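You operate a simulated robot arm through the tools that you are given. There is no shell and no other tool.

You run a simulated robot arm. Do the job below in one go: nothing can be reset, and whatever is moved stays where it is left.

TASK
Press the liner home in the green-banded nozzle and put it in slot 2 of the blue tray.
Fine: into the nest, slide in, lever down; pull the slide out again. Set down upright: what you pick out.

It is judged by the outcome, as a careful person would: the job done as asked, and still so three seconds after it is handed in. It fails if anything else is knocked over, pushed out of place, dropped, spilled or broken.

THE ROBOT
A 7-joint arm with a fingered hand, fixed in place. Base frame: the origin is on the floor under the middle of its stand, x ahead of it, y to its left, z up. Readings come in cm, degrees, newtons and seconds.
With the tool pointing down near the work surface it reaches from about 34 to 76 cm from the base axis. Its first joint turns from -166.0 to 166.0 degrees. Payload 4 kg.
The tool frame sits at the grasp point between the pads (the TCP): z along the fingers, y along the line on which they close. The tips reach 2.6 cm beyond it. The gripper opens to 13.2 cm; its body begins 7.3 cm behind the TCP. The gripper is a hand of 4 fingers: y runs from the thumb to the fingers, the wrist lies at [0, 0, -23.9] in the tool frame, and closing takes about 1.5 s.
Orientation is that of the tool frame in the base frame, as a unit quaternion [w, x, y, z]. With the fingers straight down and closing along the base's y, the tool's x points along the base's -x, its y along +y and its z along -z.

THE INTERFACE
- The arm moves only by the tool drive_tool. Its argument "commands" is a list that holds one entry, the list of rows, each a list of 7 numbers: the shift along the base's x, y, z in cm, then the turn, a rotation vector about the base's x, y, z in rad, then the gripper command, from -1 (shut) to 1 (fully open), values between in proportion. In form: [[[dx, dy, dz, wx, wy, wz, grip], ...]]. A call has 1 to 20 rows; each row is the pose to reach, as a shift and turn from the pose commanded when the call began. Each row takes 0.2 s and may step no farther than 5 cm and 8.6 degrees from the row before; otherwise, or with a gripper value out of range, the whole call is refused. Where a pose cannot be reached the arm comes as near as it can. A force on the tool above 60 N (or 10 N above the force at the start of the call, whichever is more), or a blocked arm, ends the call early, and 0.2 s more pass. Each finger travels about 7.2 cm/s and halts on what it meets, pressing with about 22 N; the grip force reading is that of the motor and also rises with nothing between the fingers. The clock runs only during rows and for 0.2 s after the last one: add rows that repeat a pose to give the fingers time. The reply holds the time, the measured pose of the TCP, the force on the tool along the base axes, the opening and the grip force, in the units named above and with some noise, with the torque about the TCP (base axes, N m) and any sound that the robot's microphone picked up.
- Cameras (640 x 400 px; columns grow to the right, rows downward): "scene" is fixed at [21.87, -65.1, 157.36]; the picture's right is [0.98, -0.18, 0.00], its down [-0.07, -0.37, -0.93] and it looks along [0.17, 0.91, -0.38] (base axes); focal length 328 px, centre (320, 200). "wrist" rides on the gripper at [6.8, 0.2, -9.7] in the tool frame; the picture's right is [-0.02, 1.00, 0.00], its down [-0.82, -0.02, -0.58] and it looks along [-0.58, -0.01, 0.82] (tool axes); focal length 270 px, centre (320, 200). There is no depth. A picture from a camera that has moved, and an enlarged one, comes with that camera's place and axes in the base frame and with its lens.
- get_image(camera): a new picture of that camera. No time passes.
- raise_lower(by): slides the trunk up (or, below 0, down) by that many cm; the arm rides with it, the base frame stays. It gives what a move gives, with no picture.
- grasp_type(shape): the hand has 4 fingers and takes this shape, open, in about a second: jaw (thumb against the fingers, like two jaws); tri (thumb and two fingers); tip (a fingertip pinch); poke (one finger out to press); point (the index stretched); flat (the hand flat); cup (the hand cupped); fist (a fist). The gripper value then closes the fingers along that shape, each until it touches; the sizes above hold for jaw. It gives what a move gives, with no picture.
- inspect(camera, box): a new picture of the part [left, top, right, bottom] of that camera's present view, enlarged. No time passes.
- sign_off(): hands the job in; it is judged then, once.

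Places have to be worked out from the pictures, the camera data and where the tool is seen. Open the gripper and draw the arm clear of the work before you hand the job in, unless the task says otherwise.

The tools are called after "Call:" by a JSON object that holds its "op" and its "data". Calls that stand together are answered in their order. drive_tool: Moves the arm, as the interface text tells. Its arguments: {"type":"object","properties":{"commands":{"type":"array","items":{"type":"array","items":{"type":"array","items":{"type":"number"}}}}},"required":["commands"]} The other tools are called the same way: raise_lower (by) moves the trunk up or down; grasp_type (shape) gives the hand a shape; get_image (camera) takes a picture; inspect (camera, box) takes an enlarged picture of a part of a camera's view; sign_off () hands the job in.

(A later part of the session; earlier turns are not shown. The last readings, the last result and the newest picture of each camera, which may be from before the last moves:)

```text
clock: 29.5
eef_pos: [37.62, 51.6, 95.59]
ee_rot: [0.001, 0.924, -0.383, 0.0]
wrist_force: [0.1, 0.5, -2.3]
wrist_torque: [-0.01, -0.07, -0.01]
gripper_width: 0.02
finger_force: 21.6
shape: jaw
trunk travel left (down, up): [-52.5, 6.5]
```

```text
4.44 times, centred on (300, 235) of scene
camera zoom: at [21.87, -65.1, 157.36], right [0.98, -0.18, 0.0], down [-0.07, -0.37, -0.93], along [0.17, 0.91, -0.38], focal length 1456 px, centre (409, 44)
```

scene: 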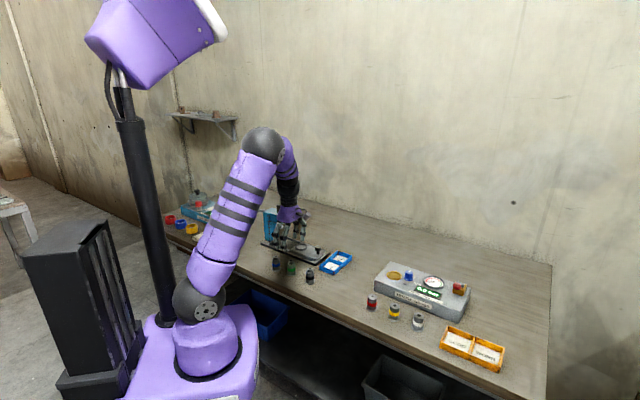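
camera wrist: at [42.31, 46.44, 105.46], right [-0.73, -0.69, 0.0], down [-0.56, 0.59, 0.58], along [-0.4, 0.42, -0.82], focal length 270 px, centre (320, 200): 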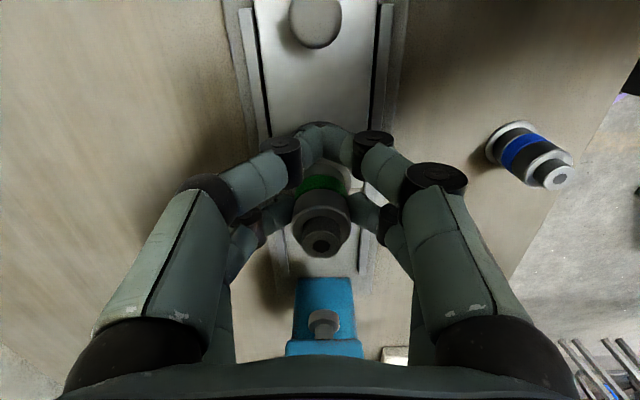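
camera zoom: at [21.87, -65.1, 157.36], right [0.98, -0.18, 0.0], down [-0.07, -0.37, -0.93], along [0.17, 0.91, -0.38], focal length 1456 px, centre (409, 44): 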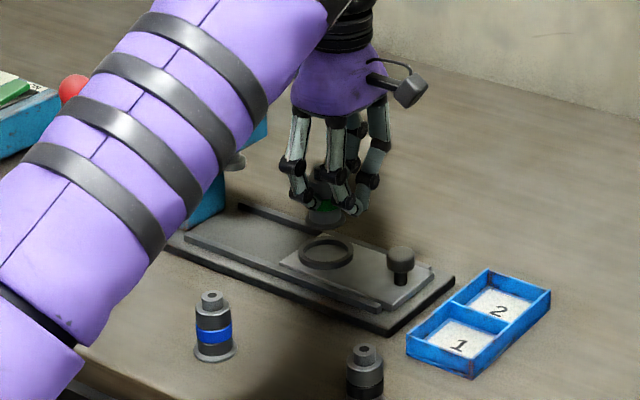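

The nozzle hangs above the slide plate close to the ring. I zoom in to compare the nozzle with the ring, which is partly hidden behind the fingers.

Call:
{"op": "inspect", "data": {"camera": "wrist", "box": [240, 90, 420, 270]}}

Call:
{"op": "inspect", "data": {"camera": "scene", "box": [285, 215, 335, 250]}}

```text
2.22 times, centred on (330, 180) of wrist
camera zoom: at [42.31, 46.44, 105.46], right [-0.73, -0.69, 0.0], down [-0.56, 0.59, 0.58], along [-0.4, 0.42, -0.82], focal length 601 px, centre (298, 244)
```

zoom: 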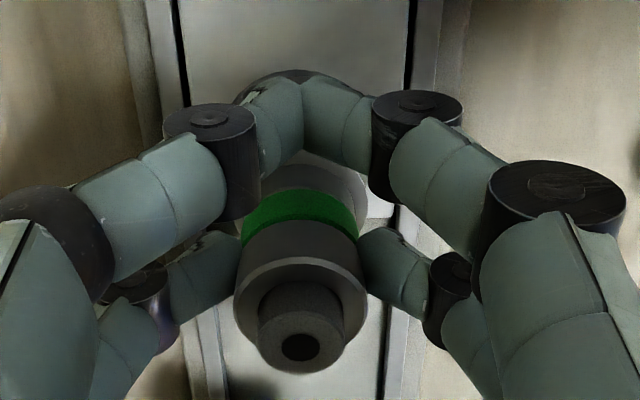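

```text
11.43 times, centred on (310, 232) of scene
camera zoom: at [21.87, -65.1, 157.36], right [0.98, -0.18, 0.0], down [-0.07, -0.37, -0.93], along [0.17, 0.91, -0.38], focal length 3743 px, centre (434, -171)
```

zoom: 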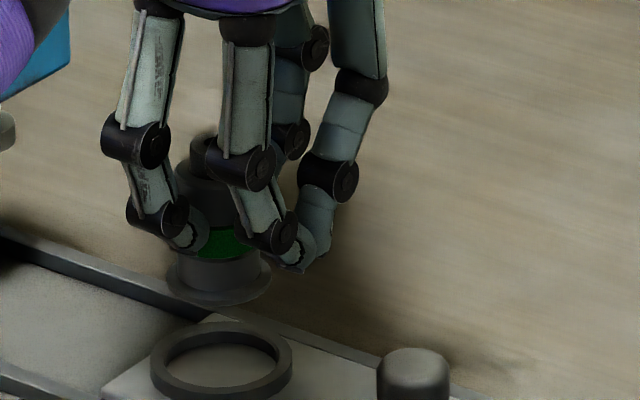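

Lateral comparison in both views suggests the nozzle is within about 1 mm of the nest axis. I zoom tighter for a more exact comparison of flange and ring edges.

Call:
{"op": "inspect", "data": {"camera": "scene", "box": [294, 234, 314, 254]}}

Call:
{"op": "inspect", "data": {"camera": "wrist", "box": [280, 90, 370, 150]}}

```text
16.00 times, centred on (304, 244) of scene
camera zoom: at [21.87, -65.1, 157.36], right [0.98, -0.18, 0.0], down [-0.07, -0.37, -0.93], along [0.17, 0.91, -0.38], focal length 5240 px, centre (576, -504)
```

zoom: 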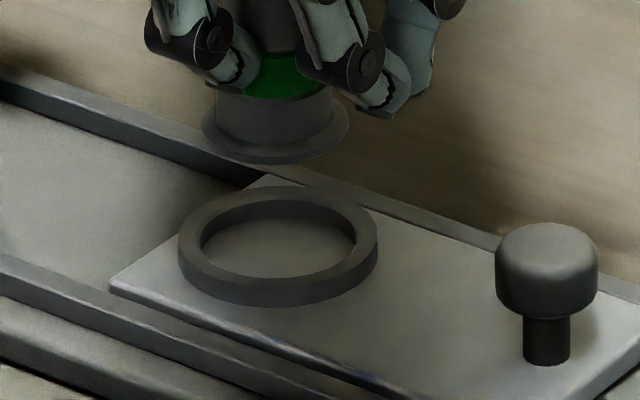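

```text
6.67 times, centred on (325, 120) of wrist
camera zoom: at [42.31, 46.44, 105.46], right [-0.73, -0.69, 0.0], down [-0.56, 0.59, 0.58], along [-0.4, 0.42, -0.82], focal length 1802 px, centre (287, 733)
```

zoom: 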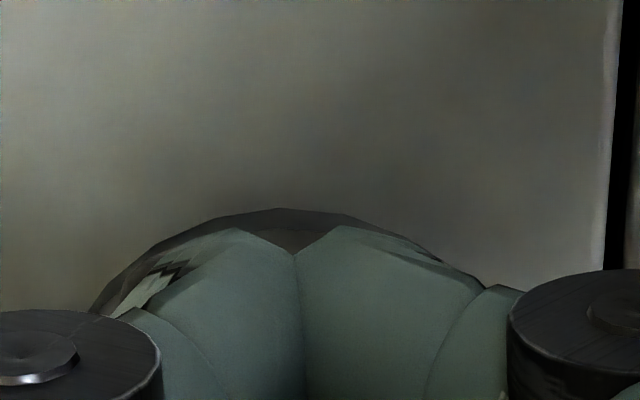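

Flange centre and ring centre agree within about half a millimetre in the scene view, and the ring arc is symmetric in the wrist view. I shift slightly and lower 3 cm so the nozzle bottom is just over the ring.

Call:
{"op": "drive_tool", "data": {"commands": [[[0.02, 0.05, -0.8, 0, 0, 0, -1], [0.02, 0.05, -1.6, 0, 0, 0, -1], [0.02, 0.05, -2.4, 0, 0, 0, -1], [0.02, 0.05, -3.0, 0, 0, 0, -1], [0.02, 0.05, -3.0, 0, 0, 0, -1], [0.02, 0.05, -3.0, 0, 0, 0, -1]]]}}

Call:
{"op": "inspect", "data": {"camera": "scene", "box": [294, 230, 314, 250]}}

Call:
{"op": "inspect", "data": {"camera": "wrist", "box": [240, 90, 420, 270]}}

```text
clock: 30.9
eef_pos: [37.5, 51.6, 92.85]
ee_rot: [0.001, 0.923, -0.384, -0.001]
wrist_force: [0.1, -0.1, -2.3]
wrist_torque: [-0.04, -0.07, -0.01]
gripper_width: 0.0
finger_force: 21.6
shape: jaw
trunk travel left (down, up): [-52.5, 6.5]
```

```text
16.00 times, centred on (304, 240) of scene
camera zoom: at [21.87, -65.1, 157.36], right [0.98, -0.18, 0.0], down [-0.07, -0.37, -0.93], along [0.17, 0.91, -0.38], focal length 5240 px, centre (576, -440)
```

zoom: 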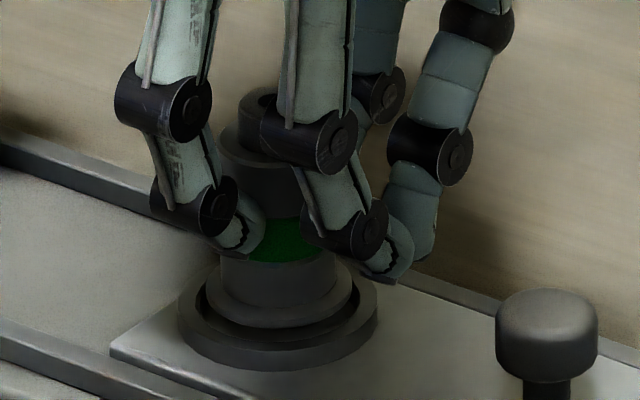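

```text
2.22 times, centred on (330, 180) of wrist
camera zoom: at [42.35, 46.44, 102.54], right [-0.73, -0.69, 0.0], down [-0.56, 0.59, 0.58], along [-0.4, 0.42, -0.82], focal length 601 px, centre (298, 244)
```

zoom: 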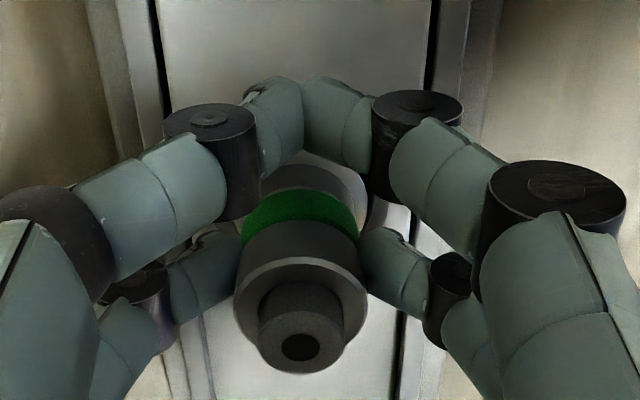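

The flange is now just at the ring. I zoom in further to judge the gap all around before lowering the last bit.

Call:
{"op": "inspect", "data": {"camera": "scene", "box": [298, 238, 308, 246]}}

Call:
{"op": "inspect", "data": {"camera": "wrist", "box": [290, 130, 370, 190]}}

```text
16.00 times, centred on (303, 242) of scene
camera zoom: at [21.87, -65.1, 157.36], right [0.98, -0.18, 0.0], down [-0.07, -0.37, -0.93], along [0.17, 0.91, -0.38], focal length 5240 px, centre (592, -472)
```

zoom: 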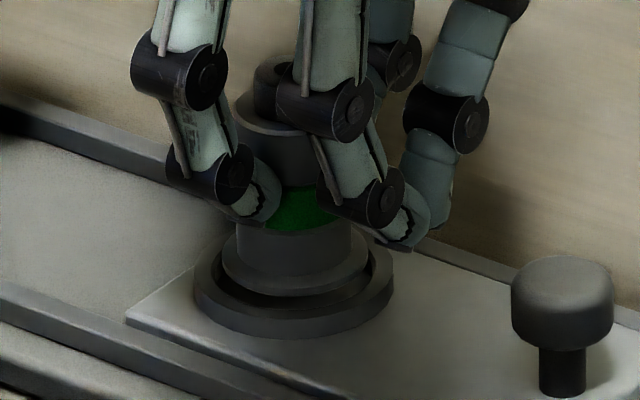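

```text
6.67 times, centred on (330, 160) of wrist
camera zoom: at [42.35, 46.44, 102.54], right [-0.73, -0.69, 0.0], down [-0.56, 0.59, 0.58], along [-0.4, 0.42, -0.82], focal length 1802 px, centre (253, 467)
```

zoom: 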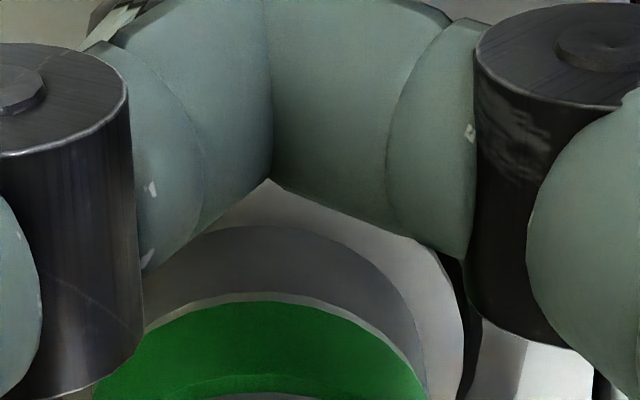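

Laterally the flange is centred in the ring opening within about half a millimetre. I lower in small steps and watch the vertical force to feel for the ring or the plate.

Call:
{"op": "drive_tool", "data": {"commands": [[[0, 0, -0.2, 0, 0, 0, -1], [0, 0, -0.4, 0, 0, 0, -1], [0, 0, -0.5, 0, 0, 0, -1], [0, 0, -0.5, 0, 0, 0, -1]]]}}

Call:
{"op": "inspect", "data": {"camera": "scene", "box": [298, 238, 308, 246]}}

```text
clock: 31.9
eef_pos: [37.42, 51.62, 92.23]
ee_rot: [0.001, 0.924, -0.384, -0.001]
wrist_force: [-0.4, 0.2, -1.4]
wrist_torque: [-0.05, -0.07, -0.02]
gripper_width: 0.0
finger_force: 22.4
shape: jaw
trunk travel left (down, up): [-52.5, 6.5]
```

```text
16.00 times, centred on (303, 242) of scene
camera zoom: at [21.87, -65.1, 157.36], right [0.98, -0.18, 0.0], down [-0.07, -0.37, -0.93], along [0.17, 0.91, -0.38], focal length 5240 px, centre (592, -472)
```

zoom: 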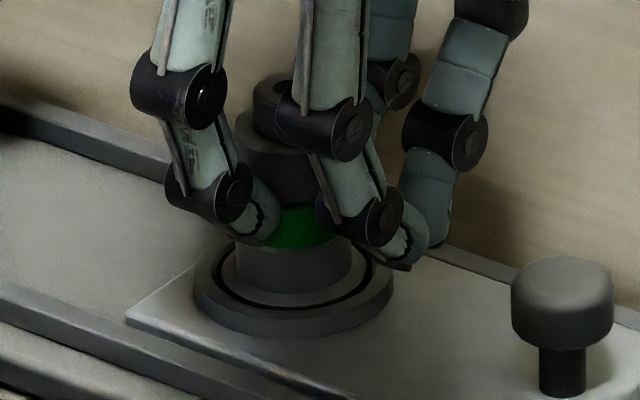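

The flange now looks concentric with the ring and is entering it with an even gap. I go on lowering in small steps.

Call:
{"op": "drive_tool", "data": {"commands": [[[0, 0, -0.1, 0, 0, 0, -1], [0, 0, -0.2, 0, 0, 0, -1], [0, 0, -0.3, 0, 0, 0, -1], [0, 0, -0.3, 0, 0, 0, -1]]]}}

Call:
{"op": "inspect", "data": {"camera": "scene", "box": [298, 238, 308, 246]}}

```text
clock: 32.9
eef_pos: [37.47, 51.49, 92.09]
ee_rot: [0.0, 0.924, -0.383, 0.0]
wrist_force: [-0.3, -0.1, -1.7]
wrist_torque: [-0.01, -0.03, 0.0]
gripper_width: 0.0
finger_force: 22.0
shape: jaw
trunk travel left (down, up): [-52.5, 6.5]
```

```text
16.00 times, centred on (303, 242) of scene
camera zoom: at [21.87, -65.1, 157.36], right [0.98, -0.18, 0.0], down [-0.07, -0.37, -0.93], along [0.17, 0.91, -0.38], focal length 5240 px, centre (592, -472)
```

zoom: 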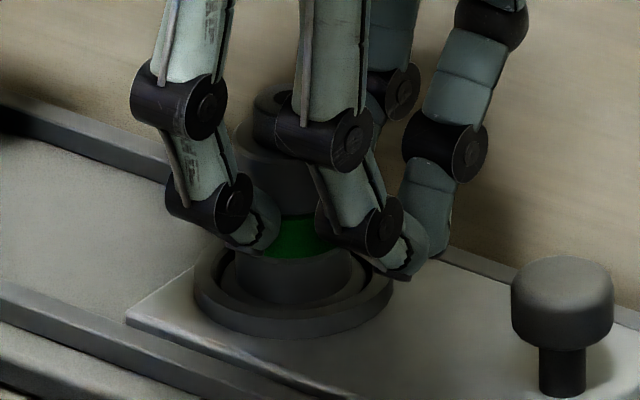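

The ring rim now covers the flange's front edge, so the nozzle is inside the nest. I lower a little more until it rests on the plate.

Call:
{"op": "drive_tool", "data": {"commands": [[[0, 0, -0.1, 0, 0, 0, -1], [0, 0, -0.2, 0, 0, 0, -1], [0, 0, -0.2, 0, 0, 0, -1]]]}}

Call:
{"op": "inspect", "data": {"camera": "scene", "box": [298, 238, 308, 246]}}

```text
clock: 33.7
eef_pos: [37.5, 51.49, 91.85]
ee_rot: [0.0, 0.924, -0.383, -0.001]
wrist_force: [-0.2, -0.1, 7.4]
wrist_torque: [0.07, 0.1, 0.0]
gripper_width: 0.02
finger_force: 21.9
shape: jaw
trunk travel left (down, up): [-52.5, 6.5]
```

```text
16.00 times, centred on (303, 242) of scene
camera zoom: at [21.87, -65.1, 157.36], right [0.98, -0.18, 0.0], down [-0.07, -0.37, -0.93], along [0.17, 0.91, -0.38], focal length 5240 px, centre (592, -472)
```

zoom: 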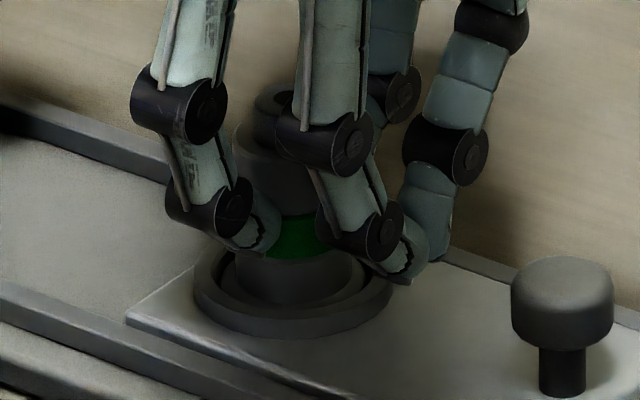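

The vertical force jumped to 7 N at TCP z 91.85, so the nozzle is seated on the plate inside the ring. I open the fingers gradually.

Call:
{"op": "drive_tool", "data": {"commands": [[[0, 0, 0.05, 0, 0, 0, -0.9], [0, 0, 0.05, 0, 0, 0, -0.75], [0, 0, 0.05, 0, 0, 0, -0.6], [0, 0, 0.05, 0, 0, 0, -0.5], [0, 0, 0.05, 0, 0, 0, -0.4], [0, 0, 0.05, 0, 0, 0, -0.3], [0, 0, 0.05, 0, 0, 0, -0.2], [0, 0, 0.05, 0, 0, 0, -0.1], [0, 0, 0.05, 0, 0, 0, 0.0], [0, 0, 0.05, 0, 0, 0, 0.0], [0, 0, 0.05, 0, 0, 0, 0.0]]]}}

Call:
{"op": "get_image", "data": {"camera": "wrist"}}

Call:
{"op": "inspect", "data": {"camera": "scene", "box": [290, 225, 320, 250]}}

```text
clock: 36.1
eef_pos: [37.43, 51.59, 91.88]
ee_rot: [-0.001, 0.924, -0.383, -0.001]
wrist_force: [-0.9, 0.3, 0.6]
wrist_torque: [-0.01, 0.0, 0.01]
gripper_width: 6.51
finger_force: 0.1
shape: jaw
trunk travel left (down, up): [-52.5, 6.5]
```

```text
taken
camera wrist: at [42.34, 46.43, 101.58], right [-0.73, -0.69, 0.0], down [-0.56, 0.59, 0.58], along [-0.4, 0.42, -0.82], focal length 270 px, centre (320, 200)
```

wrist: 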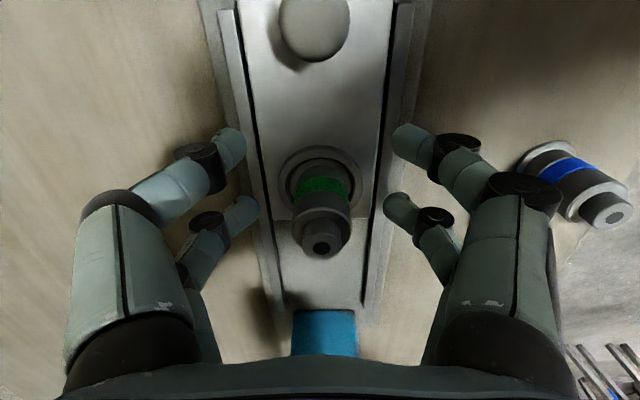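

```text
16.00 times, centred on (305, 238) of scene
camera zoom: at [21.87, -65.1, 157.36], right [0.98, -0.18, 0.0], down [-0.07, -0.37, -0.93], along [0.17, 0.91, -0.38], focal length 5240 px, centre (560, -400)
```

zoom: 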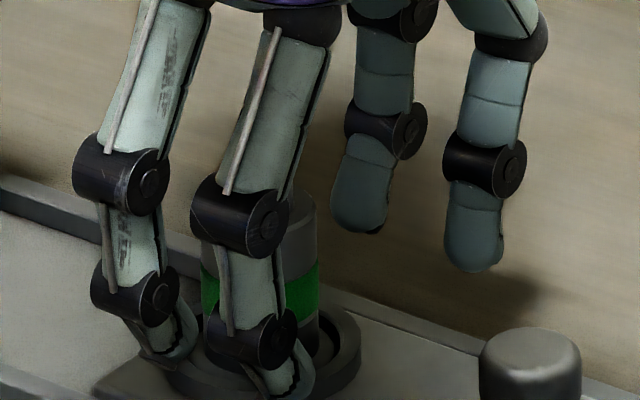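

The nozzle stands upright in the nest. I rise, move outward over the knob at about (41.9, 47.1) and look, intending to pinch the knob head with the rear finger pair.

Call:
{"op": "drive_tool", "data": {"commands": [[[0, 0, 1.0, 0, 0, 0, 0.0], [0, 0, 3.0, 0, 0, 0, 0.0], [0, 0, 5.0, 0, 0, 0, 0.0], [1.0, -1.0, 5.0, 0, 0, 0, 0.0], [2.5, -2.5, 5.0, 0, 0, 0, 0.0], [4.0, -4.0, 5.0, 0, 0, 0, 0.0], [5.2, -5.2, 5.0, 0, 0, 0, 0.0], [5.7, -5.7, 5.0, 0, 0, 0, 0.0], [5.7, -5.7, 5.0, 0, 0, 0, 0.0]]]}}

Call:
{"op": "get_image", "data": {"camera": "wrist"}}

Call:
{"op": "inspect", "data": {"camera": "scene", "box": [260, 190, 360, 270]}}

```text
clock: 38.1
eef_pos: [43.3, 45.85, 96.81]
ee_rot: [0.0, 0.923, -0.384, 0.0]
wrist_force: [0.7, 0.6, -0.1]
wrist_torque: [0.04, -0.02, 0.02]
gripper_width: 6.55
finger_force: 0.1
shape: jaw
trunk travel left (down, up): [-52.5, 6.5]
```

```text
taken
camera wrist: at [48.08, 40.69, 106.58], right [-0.73, -0.69, 0.0], down [-0.56, 0.59, 0.58], along [-0.4, 0.42, -0.82], focal length 270 px, centre (320, 200)
```

wrist: 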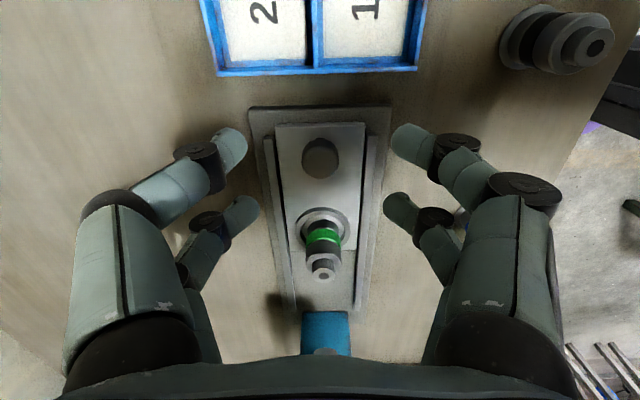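

```text
5.00 times, centred on (310, 230) of scene
camera zoom: at [21.87, -65.1, 157.36], right [0.98, -0.18, 0.0], down [-0.07, -0.37, -0.93], along [0.17, 0.91, -0.38], focal length 1638 px, centre (370, 50)
```

zoom: 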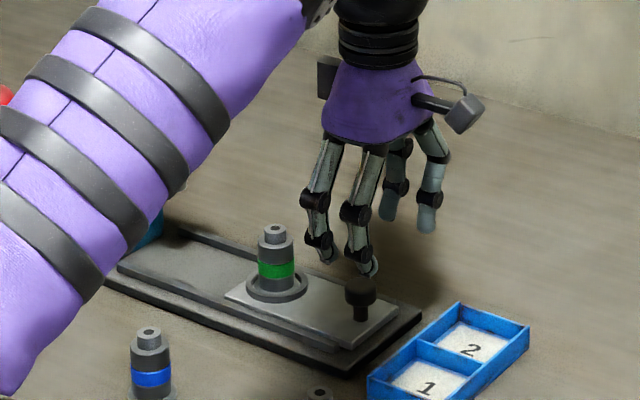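

The nozzle stands well in its nest and the knob lies at tool x of about -1.3. I move 0.5 cm further outward, descend to TCP z 91.6 and close on the knob.

Call:
{"op": "drive_tool", "data": {"commands": [[[0.2, -0.2, -1.0, 0, 0, 0, 0.0], [0.38, -0.38, -2.5, 0, 0, 0, 0.0], [0.38, -0.38, -4.0, 0, 0, 0, 0.0], [0.38, -0.38, -5.2, 0, 0, 0, 0.0], [0.38, -0.38, -5.2, 0, 0, 0, -0.2], [0.38, -0.38, -5.2, 0, 0, 0, -0.4], [0.38, -0.38, -5.2, 0, 0, 0, -0.55], [0.38, -0.38, -5.2, 0, 0, 0, -0.7], [0.38, -0.38, -5.2, 0, 0, 0, -0.85], [0.38, -0.38, -5.2, 0, 0, 0, -1], [0.38, -0.38, -5.2, 0, 0, 0, -1], [0.38, -0.38, -5.2, 0, 0, 0, -1]]]}}

Call:
{"op": "get_image", "data": {"camera": "wrist"}}

Call:
{"op": "inspect", "data": {"camera": "scene", "box": [290, 210, 350, 260]}}

```text
clock: 40.7
eef_pos: [43.65, 45.35, 91.54]
ee_rot: [0.001, 0.924, -0.383, 0.0]
wrist_force: [0.8, -1.3, -0.1]
wrist_torque: [0.0, -0.04, 0.03]
gripper_width: 0.01
finger_force: 22.1
shape: jaw
trunk travel left (down, up): [-52.5, 6.5]
```

```text
taken
camera wrist: at [48.45, 40.3, 101.33], right [-0.73, -0.69, 0.0], down [-0.56, 0.59, 0.58], along [-0.4, 0.42, -0.82], focal length 270 px, centre (320, 200)
```

wrist: 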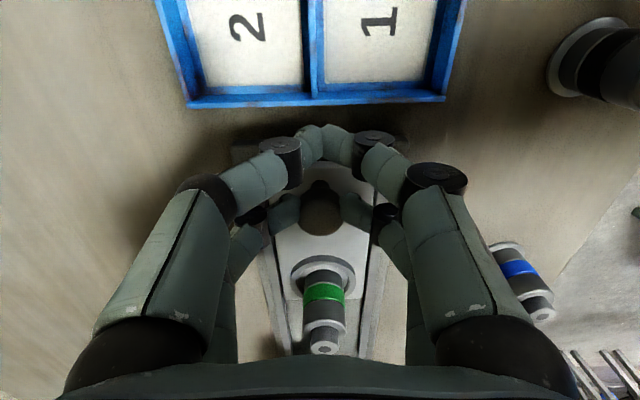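

```text
8.00 times, centred on (320, 235) of scene
camera zoom: at [21.87, -65.1, 157.36], right [0.98, -0.18, 0.0], down [-0.07, -0.37, -0.93], along [0.17, 0.91, -0.38], focal length 2620 px, centre (320, -80)
```

zoom: 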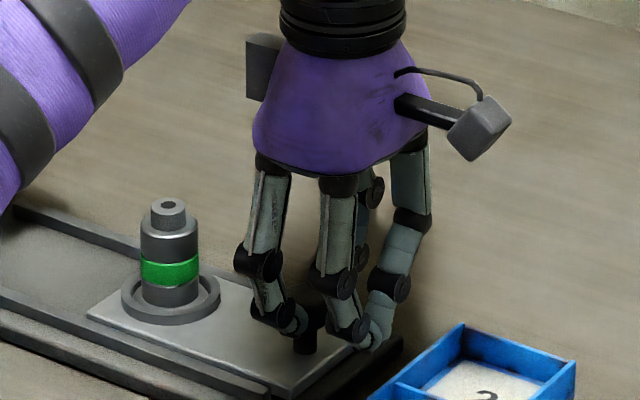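

The rear pair holds the knob head. I push the slide inward along (-0.707, 0.707), first 3 cm slowly, watching the force.

Call:
{"op": "drive_tool", "data": {"commands": [[[-0.2, 0.2, 0, 0, 0, 0, -1], [-0.5, 0.5, 0, 0, 0, 0, -1], [-0.8, 0.8, 0, 0, 0, 0, -1], [-1.2, 1.2, 0, 0, 0, 0, -1], [-1.6, 1.6, 0, 0, 0, 0, -1], [-2.0, 2.0, 0, 0, 0, 0, -1], [-2.2, 2.2, 0, 0, 0, 0, -1], [-2.2, 2.2, 0, 0, 0, 0, -1]]]}}

Call:
{"op": "get_image", "data": {"camera": "wrist"}}

Call:
{"op": "inspect", "data": {"camera": "scene", "box": [260, 190, 360, 270]}}

```text
clock: 42.5
eef_pos: [41.32, 47.74, 91.65]
ee_rot: [0.0, 0.923, -0.384, 0.0]
wrist_force: [0.3, -1.4, -1.1]
wrist_torque: [-0.03, 0.02, 0.06]
gripper_width: 0.01
finger_force: 22.7
shape: jaw
trunk travel left (down, up): [-52.5, 6.5]
```

```text
taken
camera wrist: at [46.22, 42.55, 101.34], right [-0.73, -0.69, 0.0], down [-0.56, 0.59, 0.58], along [-0.4, 0.42, -0.82], focal length 270 px, centre (320, 200)
```

wrist: 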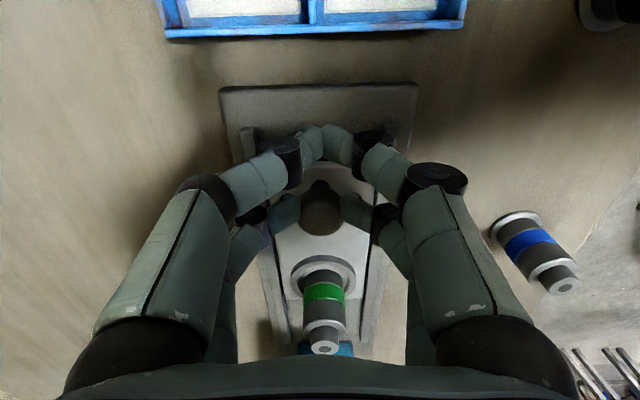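

```text
5.00 times, centred on (310, 230) of scene
camera zoom: at [21.87, -65.1, 157.36], right [0.98, -0.18, 0.0], down [-0.07, -0.37, -0.93], along [0.17, 0.91, -0.38], focal length 1638 px, centre (370, 50)
```

zoom: 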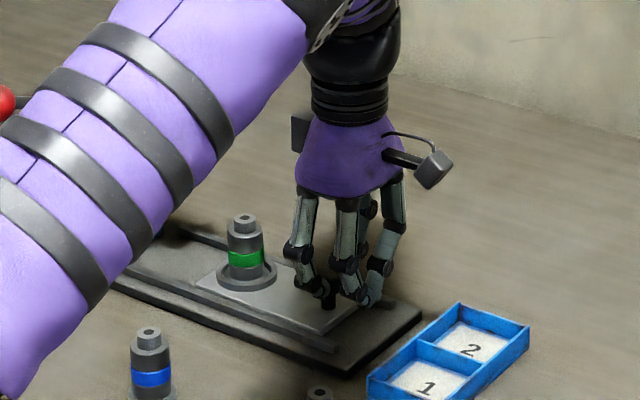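

The slide follows smoothly with almost no force and the nozzle rides along upright. I push a further 5.5 cm.

Call:
{"op": "drive_tool", "data": {"commands": [[[-0.3, 0.3, 0, 0, 0, 0, -1], [-0.6, 0.6, 0, 0, 0, 0, -1], [-1.0, 1.0, 0, 0, 0, 0, -1], [-1.4, 1.4, 0, 0, 0, 0, -1], [-1.8, 1.8, 0, 0, 0, 0, -1], [-2.2, 2.2, 0, 0, 0, 0, -1], [-2.6, 2.6, 0, 0, 0, 0, -1], [-3.0, 3.0, 0, 0, 0, 0, -1], [-3.4, 3.4, 0, 0, 0, 0, -1], [-3.7, 3.7, 0, 0, 0, 0, -1], [-3.9, 3.9, 0, 0, 0, 0, -1], [-3.9, 3.9, 0, 0, 0, 0, -1]]]}}

Call:
{"op": "get_image", "data": {"camera": "wrist"}}

Call:
{"op": "inspect", "data": {"camera": "scene", "box": [240, 180, 340, 260]}}

```text
clock: 45.1
eef_pos: [37.42, 51.54, 91.61]
ee_rot: [0.0, 0.924, -0.383, 0.001]
wrist_force: [-0.3, -0.9, -3.0]
wrist_torque: [-0.06, 0.01, 0.05]
gripper_width: 0.0
finger_force: 22.4
shape: jaw
trunk travel left (down, up): [-52.5, 6.5]
```

```text
taken
camera wrist: at [42.31, 46.49, 101.35], right [-0.73, -0.69, 0.0], down [-0.56, 0.59, 0.58], along [-0.4, 0.42, -0.82], focal length 270 px, centre (320, 200)
```

wrist: 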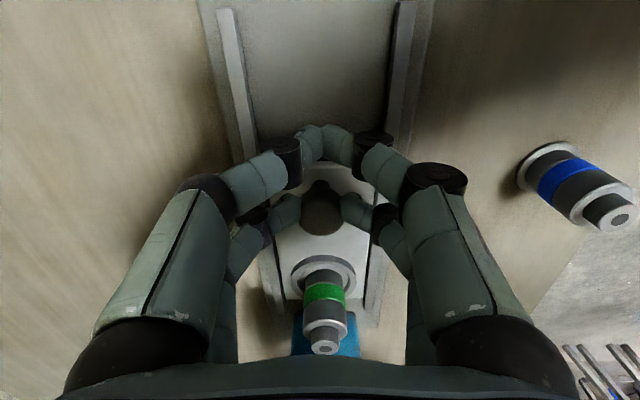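

```text
5.00 times, centred on (290, 220) of scene
camera zoom: at [21.87, -65.1, 157.36], right [0.98, -0.18, 0.0], down [-0.07, -0.37, -0.93], along [0.17, 0.91, -0.38], focal length 1638 px, centre (470, 100)
```

zoom: 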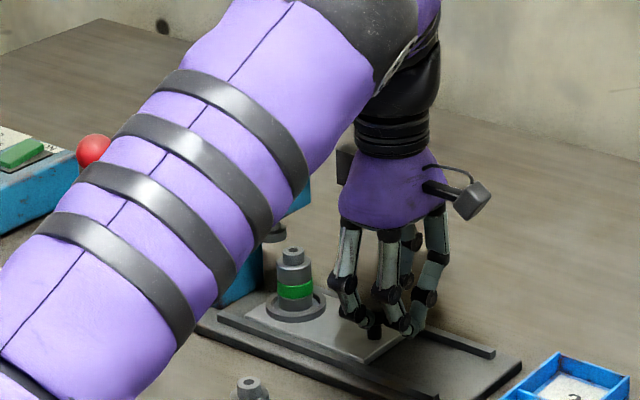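

The slide has come 8.6 cm and the nozzle is close to the ram. I keep pushing more slowly until it meets its stop.

Call:
{"op": "drive_tool", "data": {"commands": [[[-0.25, 0.25, 0, 0, 0, 0, -1], [-0.5, 0.5, 0, 0, 0, 0, -1], [-0.75, 0.75, 0, 0, 0, 0, -1], [-1.0, 1.0, 0, 0, 0, 0, -1], [-1.2, 1.2, 0, 0, 0, 0, -1], [-1.2, 1.2, 0, 0, 0, 0, -1]]]}}

Call:
{"op": "inspect", "data": {"camera": "scene", "box": [280, 215, 320, 255]}}

Call:
{"op": "get_image", "data": {"camera": "wrist"}}

```text
clock: 46.5
eef_pos: [36.2, 52.86, 91.78]
ee_rot: [0.0, 0.923, -0.384, 0.0]
wrist_force: [-0.5, -1.8, -2.0]
wrist_torque: [-0.06, 0.0, 0.04]
gripper_width: 0.0
finger_force: 22.6
shape: jaw
trunk travel left (down, up): [-52.5, 6.5]
```

```text
10.00 times, centred on (300, 235) of scene
camera zoom: at [21.87, -65.1, 157.36], right [0.98, -0.18, 0.0], down [-0.07, -0.37, -0.93], along [0.17, 0.91, -0.38], focal length 3275 px, centre (520, -150)
```

zoom: 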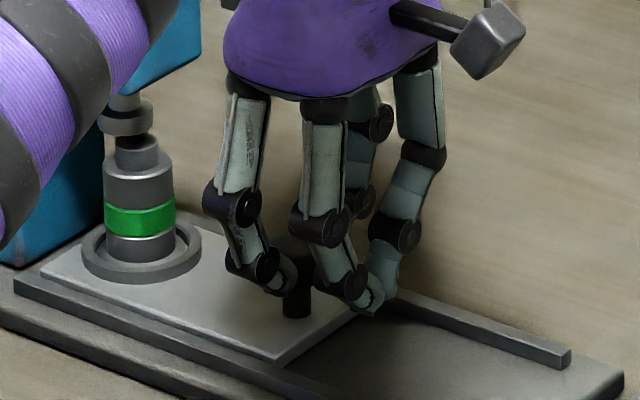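

```text
taken
camera wrist: at [41.11, 47.68, 101.34], right [-0.73, -0.69, 0.0], down [-0.56, 0.59, 0.58], along [-0.4, 0.42, -0.82], focal length 270 px, centre (320, 200)
```

wrist: 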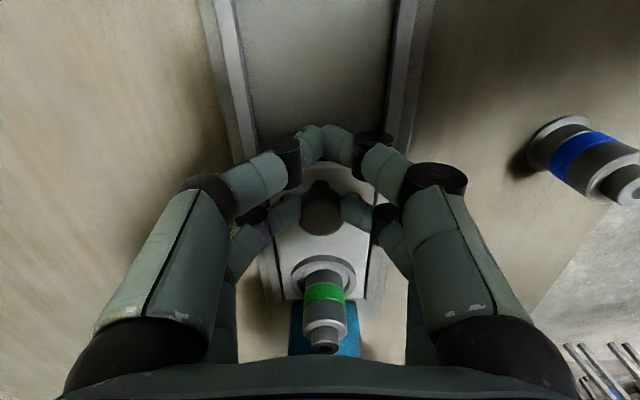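

The nozzle is almost under the ram, with still no stop felt after 10.3 cm. I continue in small steps.

Call:
{"op": "drive_tool", "data": {"commands": [[[-0.15, 0.15, 0, 0, 0, 0, -1], [-0.3, 0.3, 0, 0, 0, 0, -1], [-0.45, 0.45, 0, 0, 0, 0, -1], [-0.45, 0.45, 0, 0, 0, 0, -1]]]}}

Call:
{"op": "inspect", "data": {"camera": "scene", "box": [280, 215, 320, 255]}}

```text
clock: 47.5
eef_pos: [35.88, 53.33, 91.56]
ee_rot: [0.0, 0.923, -0.384, 0.0]
wrist_force: [-1.0, -3.6, -1.6]
wrist_torque: [-0.12, 0.01, 0.05]
gripper_width: 0.01
finger_force: 22.7
shape: jaw
trunk travel left (down, up): [-52.5, 6.5]
```

```text
10.00 times, centred on (300, 235) of scene
camera zoom: at [21.87, -65.1, 157.36], right [0.98, -0.18, 0.0], down [-0.07, -0.37, -0.93], along [0.17, 0.91, -0.38], focal length 3275 px, centre (520, -150)
```

zoom: 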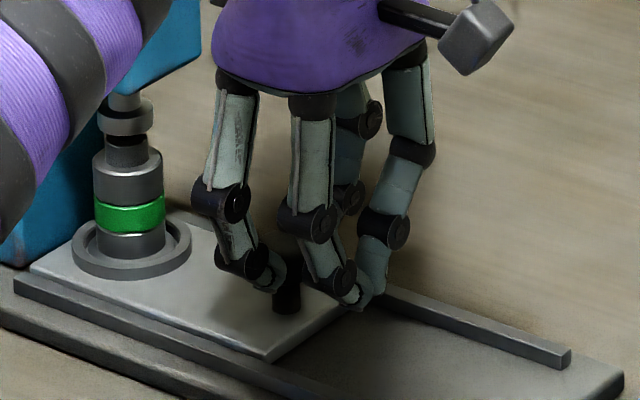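

The liner is now right below the ram and a small opposing force appears. I push a touch further to confirm the stop.

Call:
{"op": "drive_tool", "data": {"commands": [[[-0.1, 0.1, 0, 0, 0, 0, -1], [-0.2, 0.2, 0, 0, 0, 0, -1], [-0.3, 0.3, 0, 0, 0, 0, -1], [-0.3, 0.3, 0, 0, 0, 0, -1]]]}}

Call:
{"op": "inspect", "data": {"camera": "scene", "box": [280, 215, 320, 255]}}

Call:
{"op": "inspect", "data": {"camera": "wrist", "box": [250, 120, 390, 360]}}

```text
clock: 48.5
eef_pos: [35.76, 53.33, 91.75]
ee_rot: [0.001, 0.923, -0.384, 0.0]
wrist_force: [9.8, -16.3, -0.7]
wrist_torque: [-0.32, -0.19, 0.13]
gripper_width: 0.01
finger_force: 21.5
shape: jaw
trunk travel left (down, up): [-52.5, 6.5]
```

```text
10.00 times, centred on (300, 235) of scene
camera zoom: at [21.87, -65.1, 157.36], right [0.98, -0.18, 0.0], down [-0.07, -0.37, -0.93], along [0.17, 0.91, -0.38], focal length 3275 px, centre (520, -150)
```

zoom: 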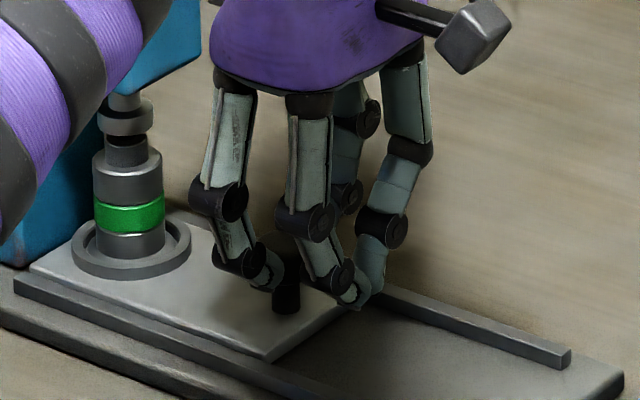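

```text
1.67 times, centred on (320, 240) of wrist
camera zoom: at [40.62, 48.2, 101.37], right [-0.73, -0.69, 0.0], down [-0.56, 0.59, 0.58], along [-0.4, 0.42, -0.82], focal length 450 px, centre (320, 133)
```

zoom: 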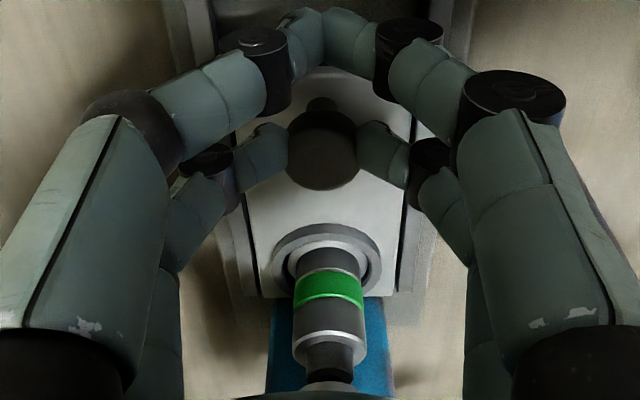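

The slide no longer moves and the force rose to 19 N, so it is at its stop with the nozzle centred under the ram. I relax the push, open the fingers and rise straight up clear of the press.

Call:
{"op": "drive_tool", "data": {"commands": [[[0.25, -0.25, 0, 0, 0, 0, -1], [0.25, -0.25, 0, 0, 0, 0, -0.9], [0.25, -0.25, 0, 0, 0, 0, -0.75], [0.25, -0.25, 0, 0, 0, 0, -0.6], [0.25, -0.25, 0, 0, 0, 0, -0.45], [0.25, -0.25, 0, 0, 0, 0, -0.3], [0.25, -0.25, 0, 0, 0, 0, -0.15], [0.25, -0.25, 0, 0, 0, 0, 0], [0.25, -0.25, 0, 0, 0, 0, 0], [0.25, -0.25, 1.5, 0, 0, 0, 0], [0.25, -0.25, 4, 0, 0, 0, 0], [0.25, -0.25, 7, 0, 0, 0, 0], [0.25, -0.25, 11, 0, 0, 0, 0], [0.25, -0.25, 15, 0, 0, 0, 0], [0.25, -0.25, 19, 0, 0, 0, 0], [0.25, -0.25, 23, 0, 0, 0, 0], [0.25, -0.25, 23, 0, 0, 0, 0]]]}}

Call:
{"op": "get_image", "data": {"camera": "wrist"}}

Call:
{"op": "get_image", "data": {"camera": "scene"}}

```text
clock: 52.1
eef_pos: [35.74, 53.32, 114.78]
ee_rot: [0.001, 0.923, -0.384, -0.001]
wrist_force: [0.2, 0.3, -0.2]
wrist_torque: [0.02, -0.01, 0.02]
gripper_width: 6.59
finger_force: 0.1
shape: jaw
trunk travel left (down, up): [-52.5, 6.5]
```

```text
taken
camera wrist: at [40.64, 48.22, 124.44], right [-0.73, -0.69, 0.0], down [-0.56, 0.59, 0.58], along [-0.4, 0.42, -0.82], focal length 270 px, centre (320, 200)
```

wrist: 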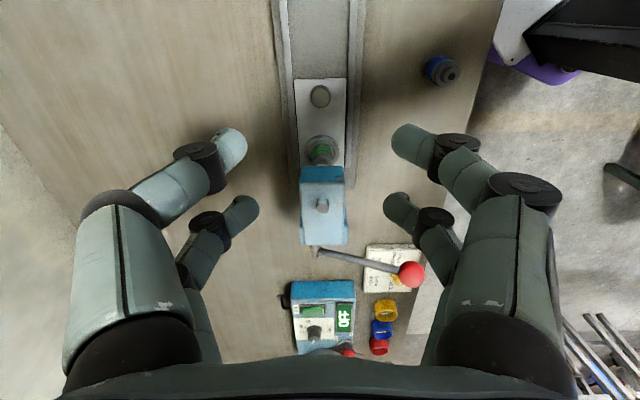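

```text
taken
```

scene: 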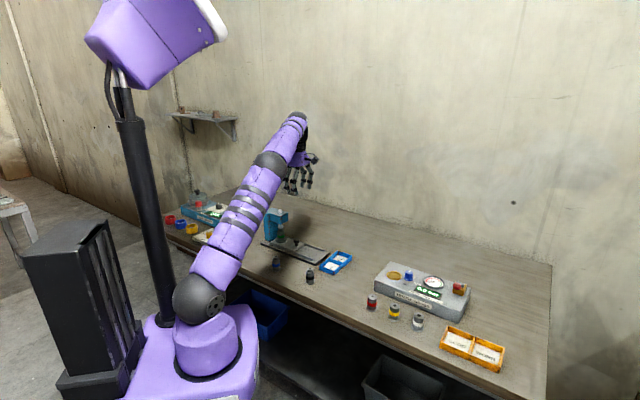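

The slide stays in with the nozzle under the ram. I zoom on the lever to fix its ball and pivot positions.

Call:
{"op": "inspect", "data": {"camera": "wrist", "box": [280, 150, 440, 300]}}

Call:
{"op": "inspect", "data": {"camera": "scene", "box": [200, 180, 330, 270]}}

```text
2.67 times, centred on (360, 225) of wrist
camera zoom: at [40.64, 48.22, 124.44], right [-0.73, -0.69, 0.0], down [-0.56, 0.59, 0.58], along [-0.4, 0.42, -0.82], focal length 721 px, centre (213, 133)
```

zoom: 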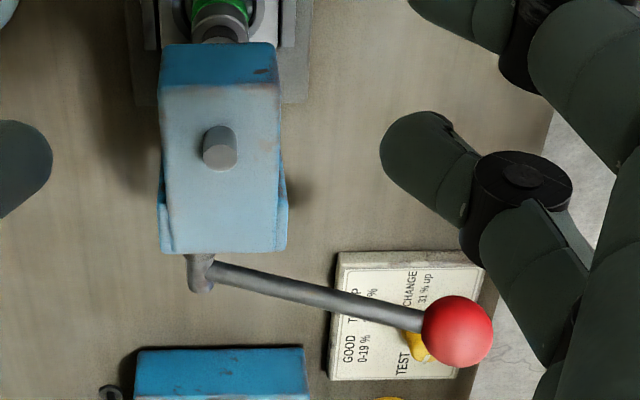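

```text
4.44 times, centred on (265, 225) of scene
camera zoom: at [21.87, -65.1, 157.36], right [0.98, -0.18, 0.0], down [-0.07, -0.37, -0.93], along [0.17, 0.91, -0.38], focal length 1456 px, centre (564, 89)
```

zoom: 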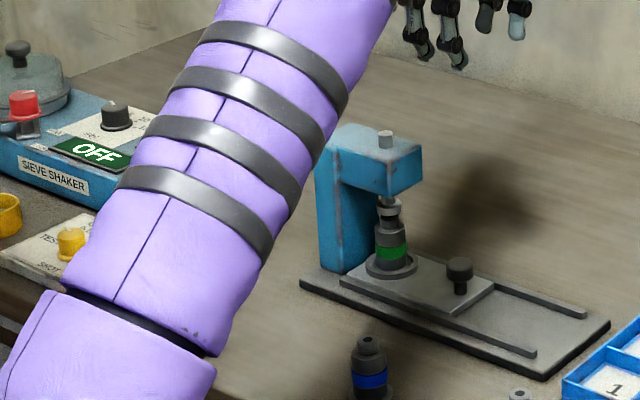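

The ball measures about (14.3, 59.4, 103.0) and its pivot about (23, 66.7, 99.8), so the lever swings in a vertical plane toward the robot. I turn the tool by -90° while moving above the ball, with the fingers closed, so that one fingertip pair can press the ball top and the hand stays on the outer side.

Call:
{"op": "drive_tool", "data": {"commands": [[[-1.9, 0.4, 0, 0, 0, -0.14, 0], [-3.8, 0.8, 0, 0, 0, -0.28, -0.3], [-5.7, 1.2, 0, 0, 0, -0.42, -0.6], [-7.6, 1.6, 0, 0, 0, -0.56, -0.8], [-9.5, 2.0, 0, 0, 0, -0.7, -1], [-11.4, 2.4, 0, 0, 0, -0.84, -1], [-13.3, 2.8, 0, 0, 0, -0.98, -1], [-15.2, 3.2, 0, 0, 0, -1.12, -1], [-17.1, 3.6, 0, 0, 0, -1.26, -1], [-19.0, 4.0, 0, 0, 0, -1.4, -1], [-20.9, 4.4, 0, 0, 0, -1.5, -1], [-22.7, 4.8, 0, 0, 0, -1.571, -1], [-22.7, 4.8, 0, 0, 0, -1.571, -1], [-22.7, 4.8, 0, 0, 0, -1.571, -1]]]}}

Call:
{"op": "get_image", "data": {"camera": "wrist"}}

Call:
{"op": "get_image", "data": {"camera": "scene"}}

```text
clock: 55.1
eef_pos: [13.08, 58.12, 114.69]
ee_rot: [0.0, -0.382, 0.924, 0.0]
wrist_force: [0.0, -0.4, -0.2]
wrist_torque: [-0.02, 0.03, 0.0]
gripper_width: 0.0
finger_force: 22.0
shape: jaw
trunk travel left (down, up): [-52.5, 6.5]
```

```text
taken
camera wrist: at [8.25, 53.24, 124.37], right [-0.69, 0.73, 0.0], down [0.59, 0.56, 0.58], along [0.42, 0.4, -0.82], focal length 270 px, centre (320, 200)
```

wrist: 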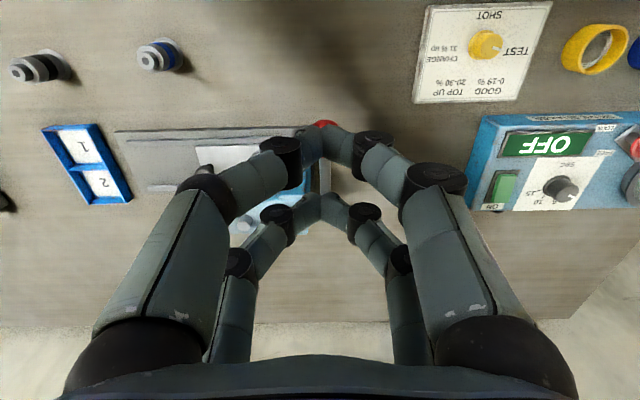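

```text
taken
```

scene: 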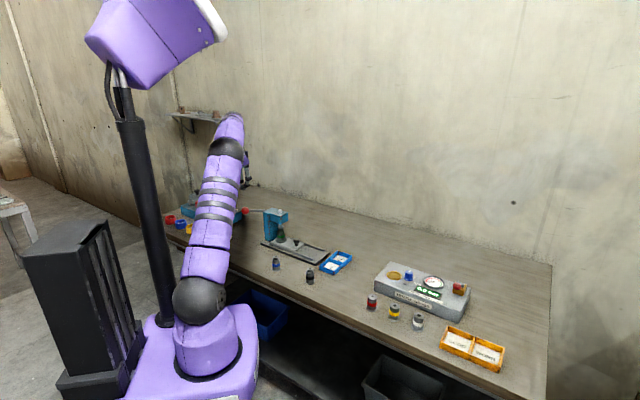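

The fingers hang over the ball, which lies at tool (-1.8, +0.3). I shift 0.3 to centre the rear pair's groove on it and descend toward the ball top at about z 104.6.

Call:
{"op": "drive_tool", "data": {"commands": [[[-0.1, 0.1, -1.5, 0, 0, 0, -1], [-0.2, 0.2, -3.0, 0, 0, 0, -1], [-0.2, 0.2, -4.5, 0, 0, 0, -1], [-0.2, 0.2, -6.0, 0, 0, 0, -1], [-0.2, 0.2, -6.8, 0, 0, 0, -1], [-0.2, 0.2, -6.8, 0, 0, 0, -1]]]}}

Call:
{"op": "get_image", "data": {"camera": "wrist"}}

Call:
{"op": "inspect", "data": {"camera": "scene", "box": [210, 160, 310, 250]}}

```text
clock: 56.5
eef_pos: [12.9, 58.24, 107.79]
ee_rot: [0.0, -0.382, 0.924, 0.001]
wrist_force: [-0.7, 0.1, 0.1]
wrist_torque: [0.02, 0.01, 0.02]
gripper_width: 0.0
finger_force: 22.3
shape: jaw
trunk travel left (down, up): [-52.5, 6.5]
```

```text
taken
camera wrist: at [8.03, 53.42, 117.55], right [-0.69, 0.73, 0.0], down [0.59, 0.56, 0.58], along [0.42, 0.4, -0.82], focal length 270 px, centre (320, 200)
```

wrist: 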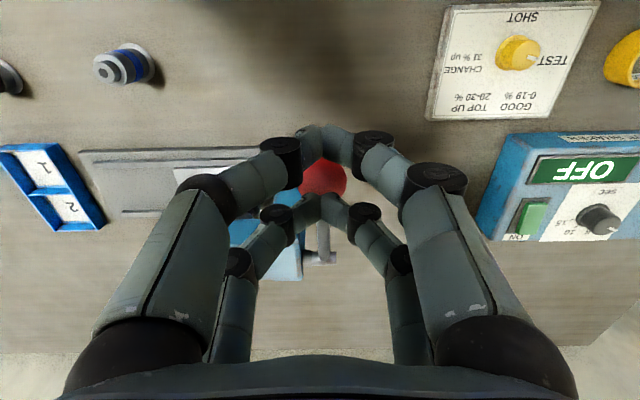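

```text
4.44 times, centred on (260, 205) of scene
camera zoom: at [21.87, -65.1, 157.36], right [0.98, -0.18, 0.0], down [-0.07, -0.37, -0.93], along [0.17, 0.91, -0.38], focal length 1456 px, centre (587, 178)
```

zoom: 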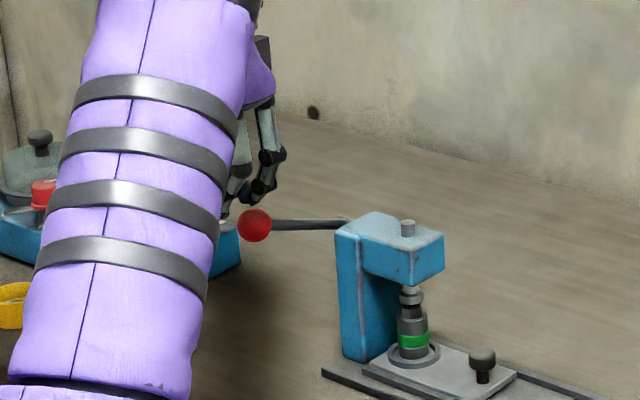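

The fingertips are just above the ball. I zoom in the wrist view to check that the ball is centred under the rear pair.

Call:
{"op": "inspect", "data": {"camera": "wrist", "box": [250, 110, 400, 260]}}

Call:
{"op": "inspect", "data": {"camera": "scene", "box": [245, 185, 295, 225]}}

```text
2.67 times, centred on (325, 185) of wrist
camera zoom: at [8.03, 53.42, 117.55], right [-0.69, 0.73, 0.0], down [0.59, 0.56, 0.58], along [0.42, 0.4, -0.82], focal length 721 px, centre (307, 240)
```

zoom: 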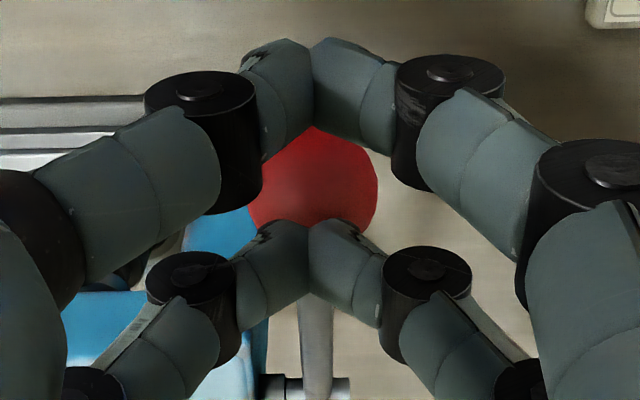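

```text
10.00 times, centred on (270, 205) of scene
camera zoom: at [21.87, -65.1, 157.36], right [0.98, -0.18, 0.0], down [-0.07, -0.37, -0.93], along [0.17, 0.91, -0.38], focal length 3275 px, centre (820, 150)
```

zoom: 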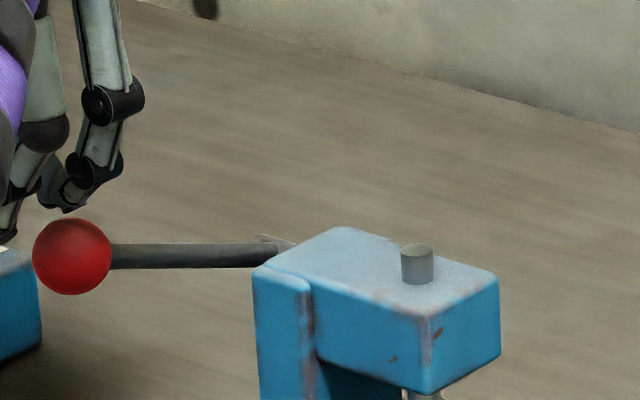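

The ball is centred under the rear pair to within about 1-2 mm. I press downward slowly and watch the force.

Call:
{"op": "drive_tool", "data": {"commands": [[[0.03, 0.03, -0.4, 0, 0, 0, -1], [0.05, 0.05, -0.8, 0, 0, 0, -1], [0.05, 0.05, -1.1, 0, 0, 0, -1], [0.05, 0.05, -1.4, 0, 0, 0, -1], [0.05, 0.05, -1.7, 0, 0, 0, -1], [0.05, 0.05, -2.0, 0, 0, 0, -1]]]}}

Call:
{"op": "inspect", "data": {"camera": "scene", "box": [245, 185, 305, 250]}}

Call:
{"op": "inspect", "data": {"camera": "wrist", "box": [250, 110, 400, 260]}}

```text
clock: 57.9
eef_pos: [12.96, 58.25, 105.76]
ee_rot: [0.0, -0.381, 0.925, 0.0]
wrist_force: [0.3, 0.0, 0.3]
wrist_torque: [-0.02, 0.02, -0.01]
gripper_width: 0.0
finger_force: 21.5
shape: jaw
trunk travel left (down, up): [-52.5, 6.5]
```

```text
6.15 times, centred on (275, 218) of scene
camera zoom: at [21.87, -65.1, 157.36], right [0.98, -0.18, 0.0], down [-0.07, -0.37, -0.93], along [0.17, 0.91, -0.38], focal length 2015 px, centre (597, 92)
```

zoom: 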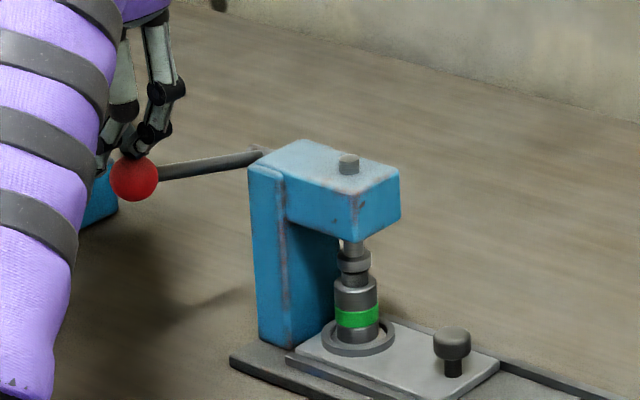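

```text
2.67 times, centred on (325, 185) of wrist
camera zoom: at [8.13, 53.46, 115.58], right [-0.69, 0.73, 0.0], down [0.59, 0.56, 0.58], along [0.42, 0.4, -0.82], focal length 721 px, centre (307, 240)
```

zoom: 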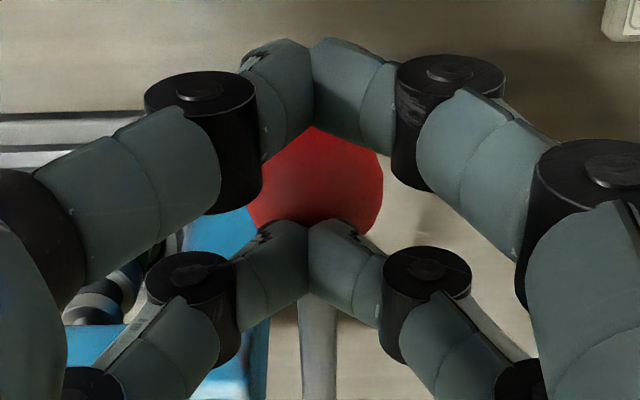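

The lever follows easily, the ram has come down with it, and the load is still near zero. I keep pressing along the arc.

Call:
{"op": "drive_tool", "data": {"commands": [[[0, 0, -0.3, 0, 0, 0, -1], [0, 0, -0.6, 0, 0, 0, -1], [0, 0, -0.9, 0, 0, 0, -1], [0, 0, -1.2, 0, 0, 0, -1], [0, 0, -1.5, 0, 0, 0, -1], [0, 0, -1.8, 0, 0, 0, -1], [0, 0, -1.8, 0, 0, 0, -1]]]}}

Call:
{"op": "inspect", "data": {"camera": "scene", "box": [245, 185, 305, 250]}}

Call:
{"op": "inspect", "data": {"camera": "wrist", "box": [250, 110, 400, 260]}}

```text
clock: 59.5
eef_pos: [12.92, 58.23, 104.06]
ee_rot: [-0.001, -0.382, 0.924, 0.0]
wrist_force: [0.1, -1.3, 2.1]
wrist_torque: [0.02, -0.03, -0.01]
gripper_width: 0.0
finger_force: 22.0
shape: jaw
trunk travel left (down, up): [-52.5, 6.5]
```

```text
6.15 times, centred on (275, 218) of scene
camera zoom: at [21.87, -65.1, 157.36], right [0.98, -0.18, 0.0], down [-0.07, -0.37, -0.93], along [0.17, 0.91, -0.38], focal length 2015 px, centre (597, 92)
```

zoom: 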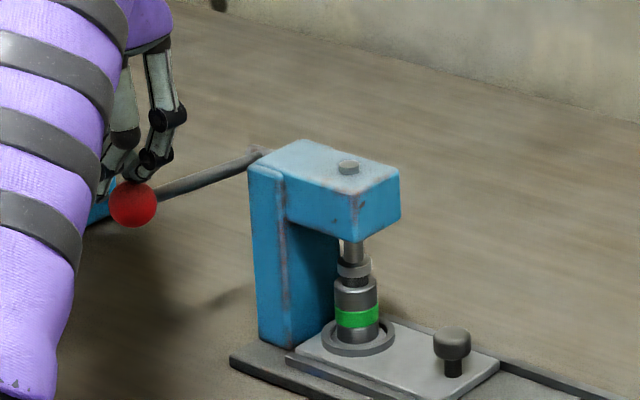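

```text
2.67 times, centred on (325, 185) of wrist
camera zoom: at [8.08, 53.46, 113.75], right [-0.69, 0.73, 0.0], down [0.59, 0.56, 0.58], along [0.42, 0.4, -0.82], focal length 721 px, centre (307, 240)
```

zoom: 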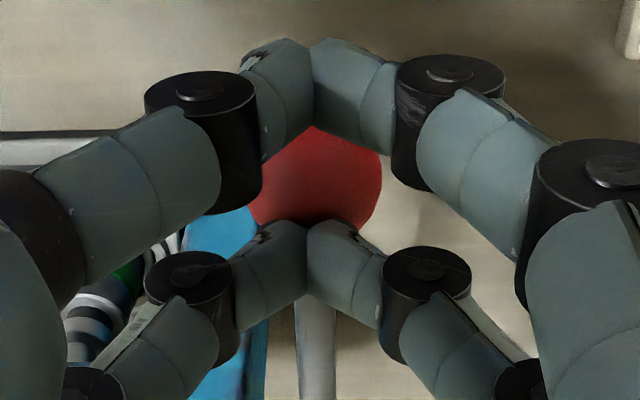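

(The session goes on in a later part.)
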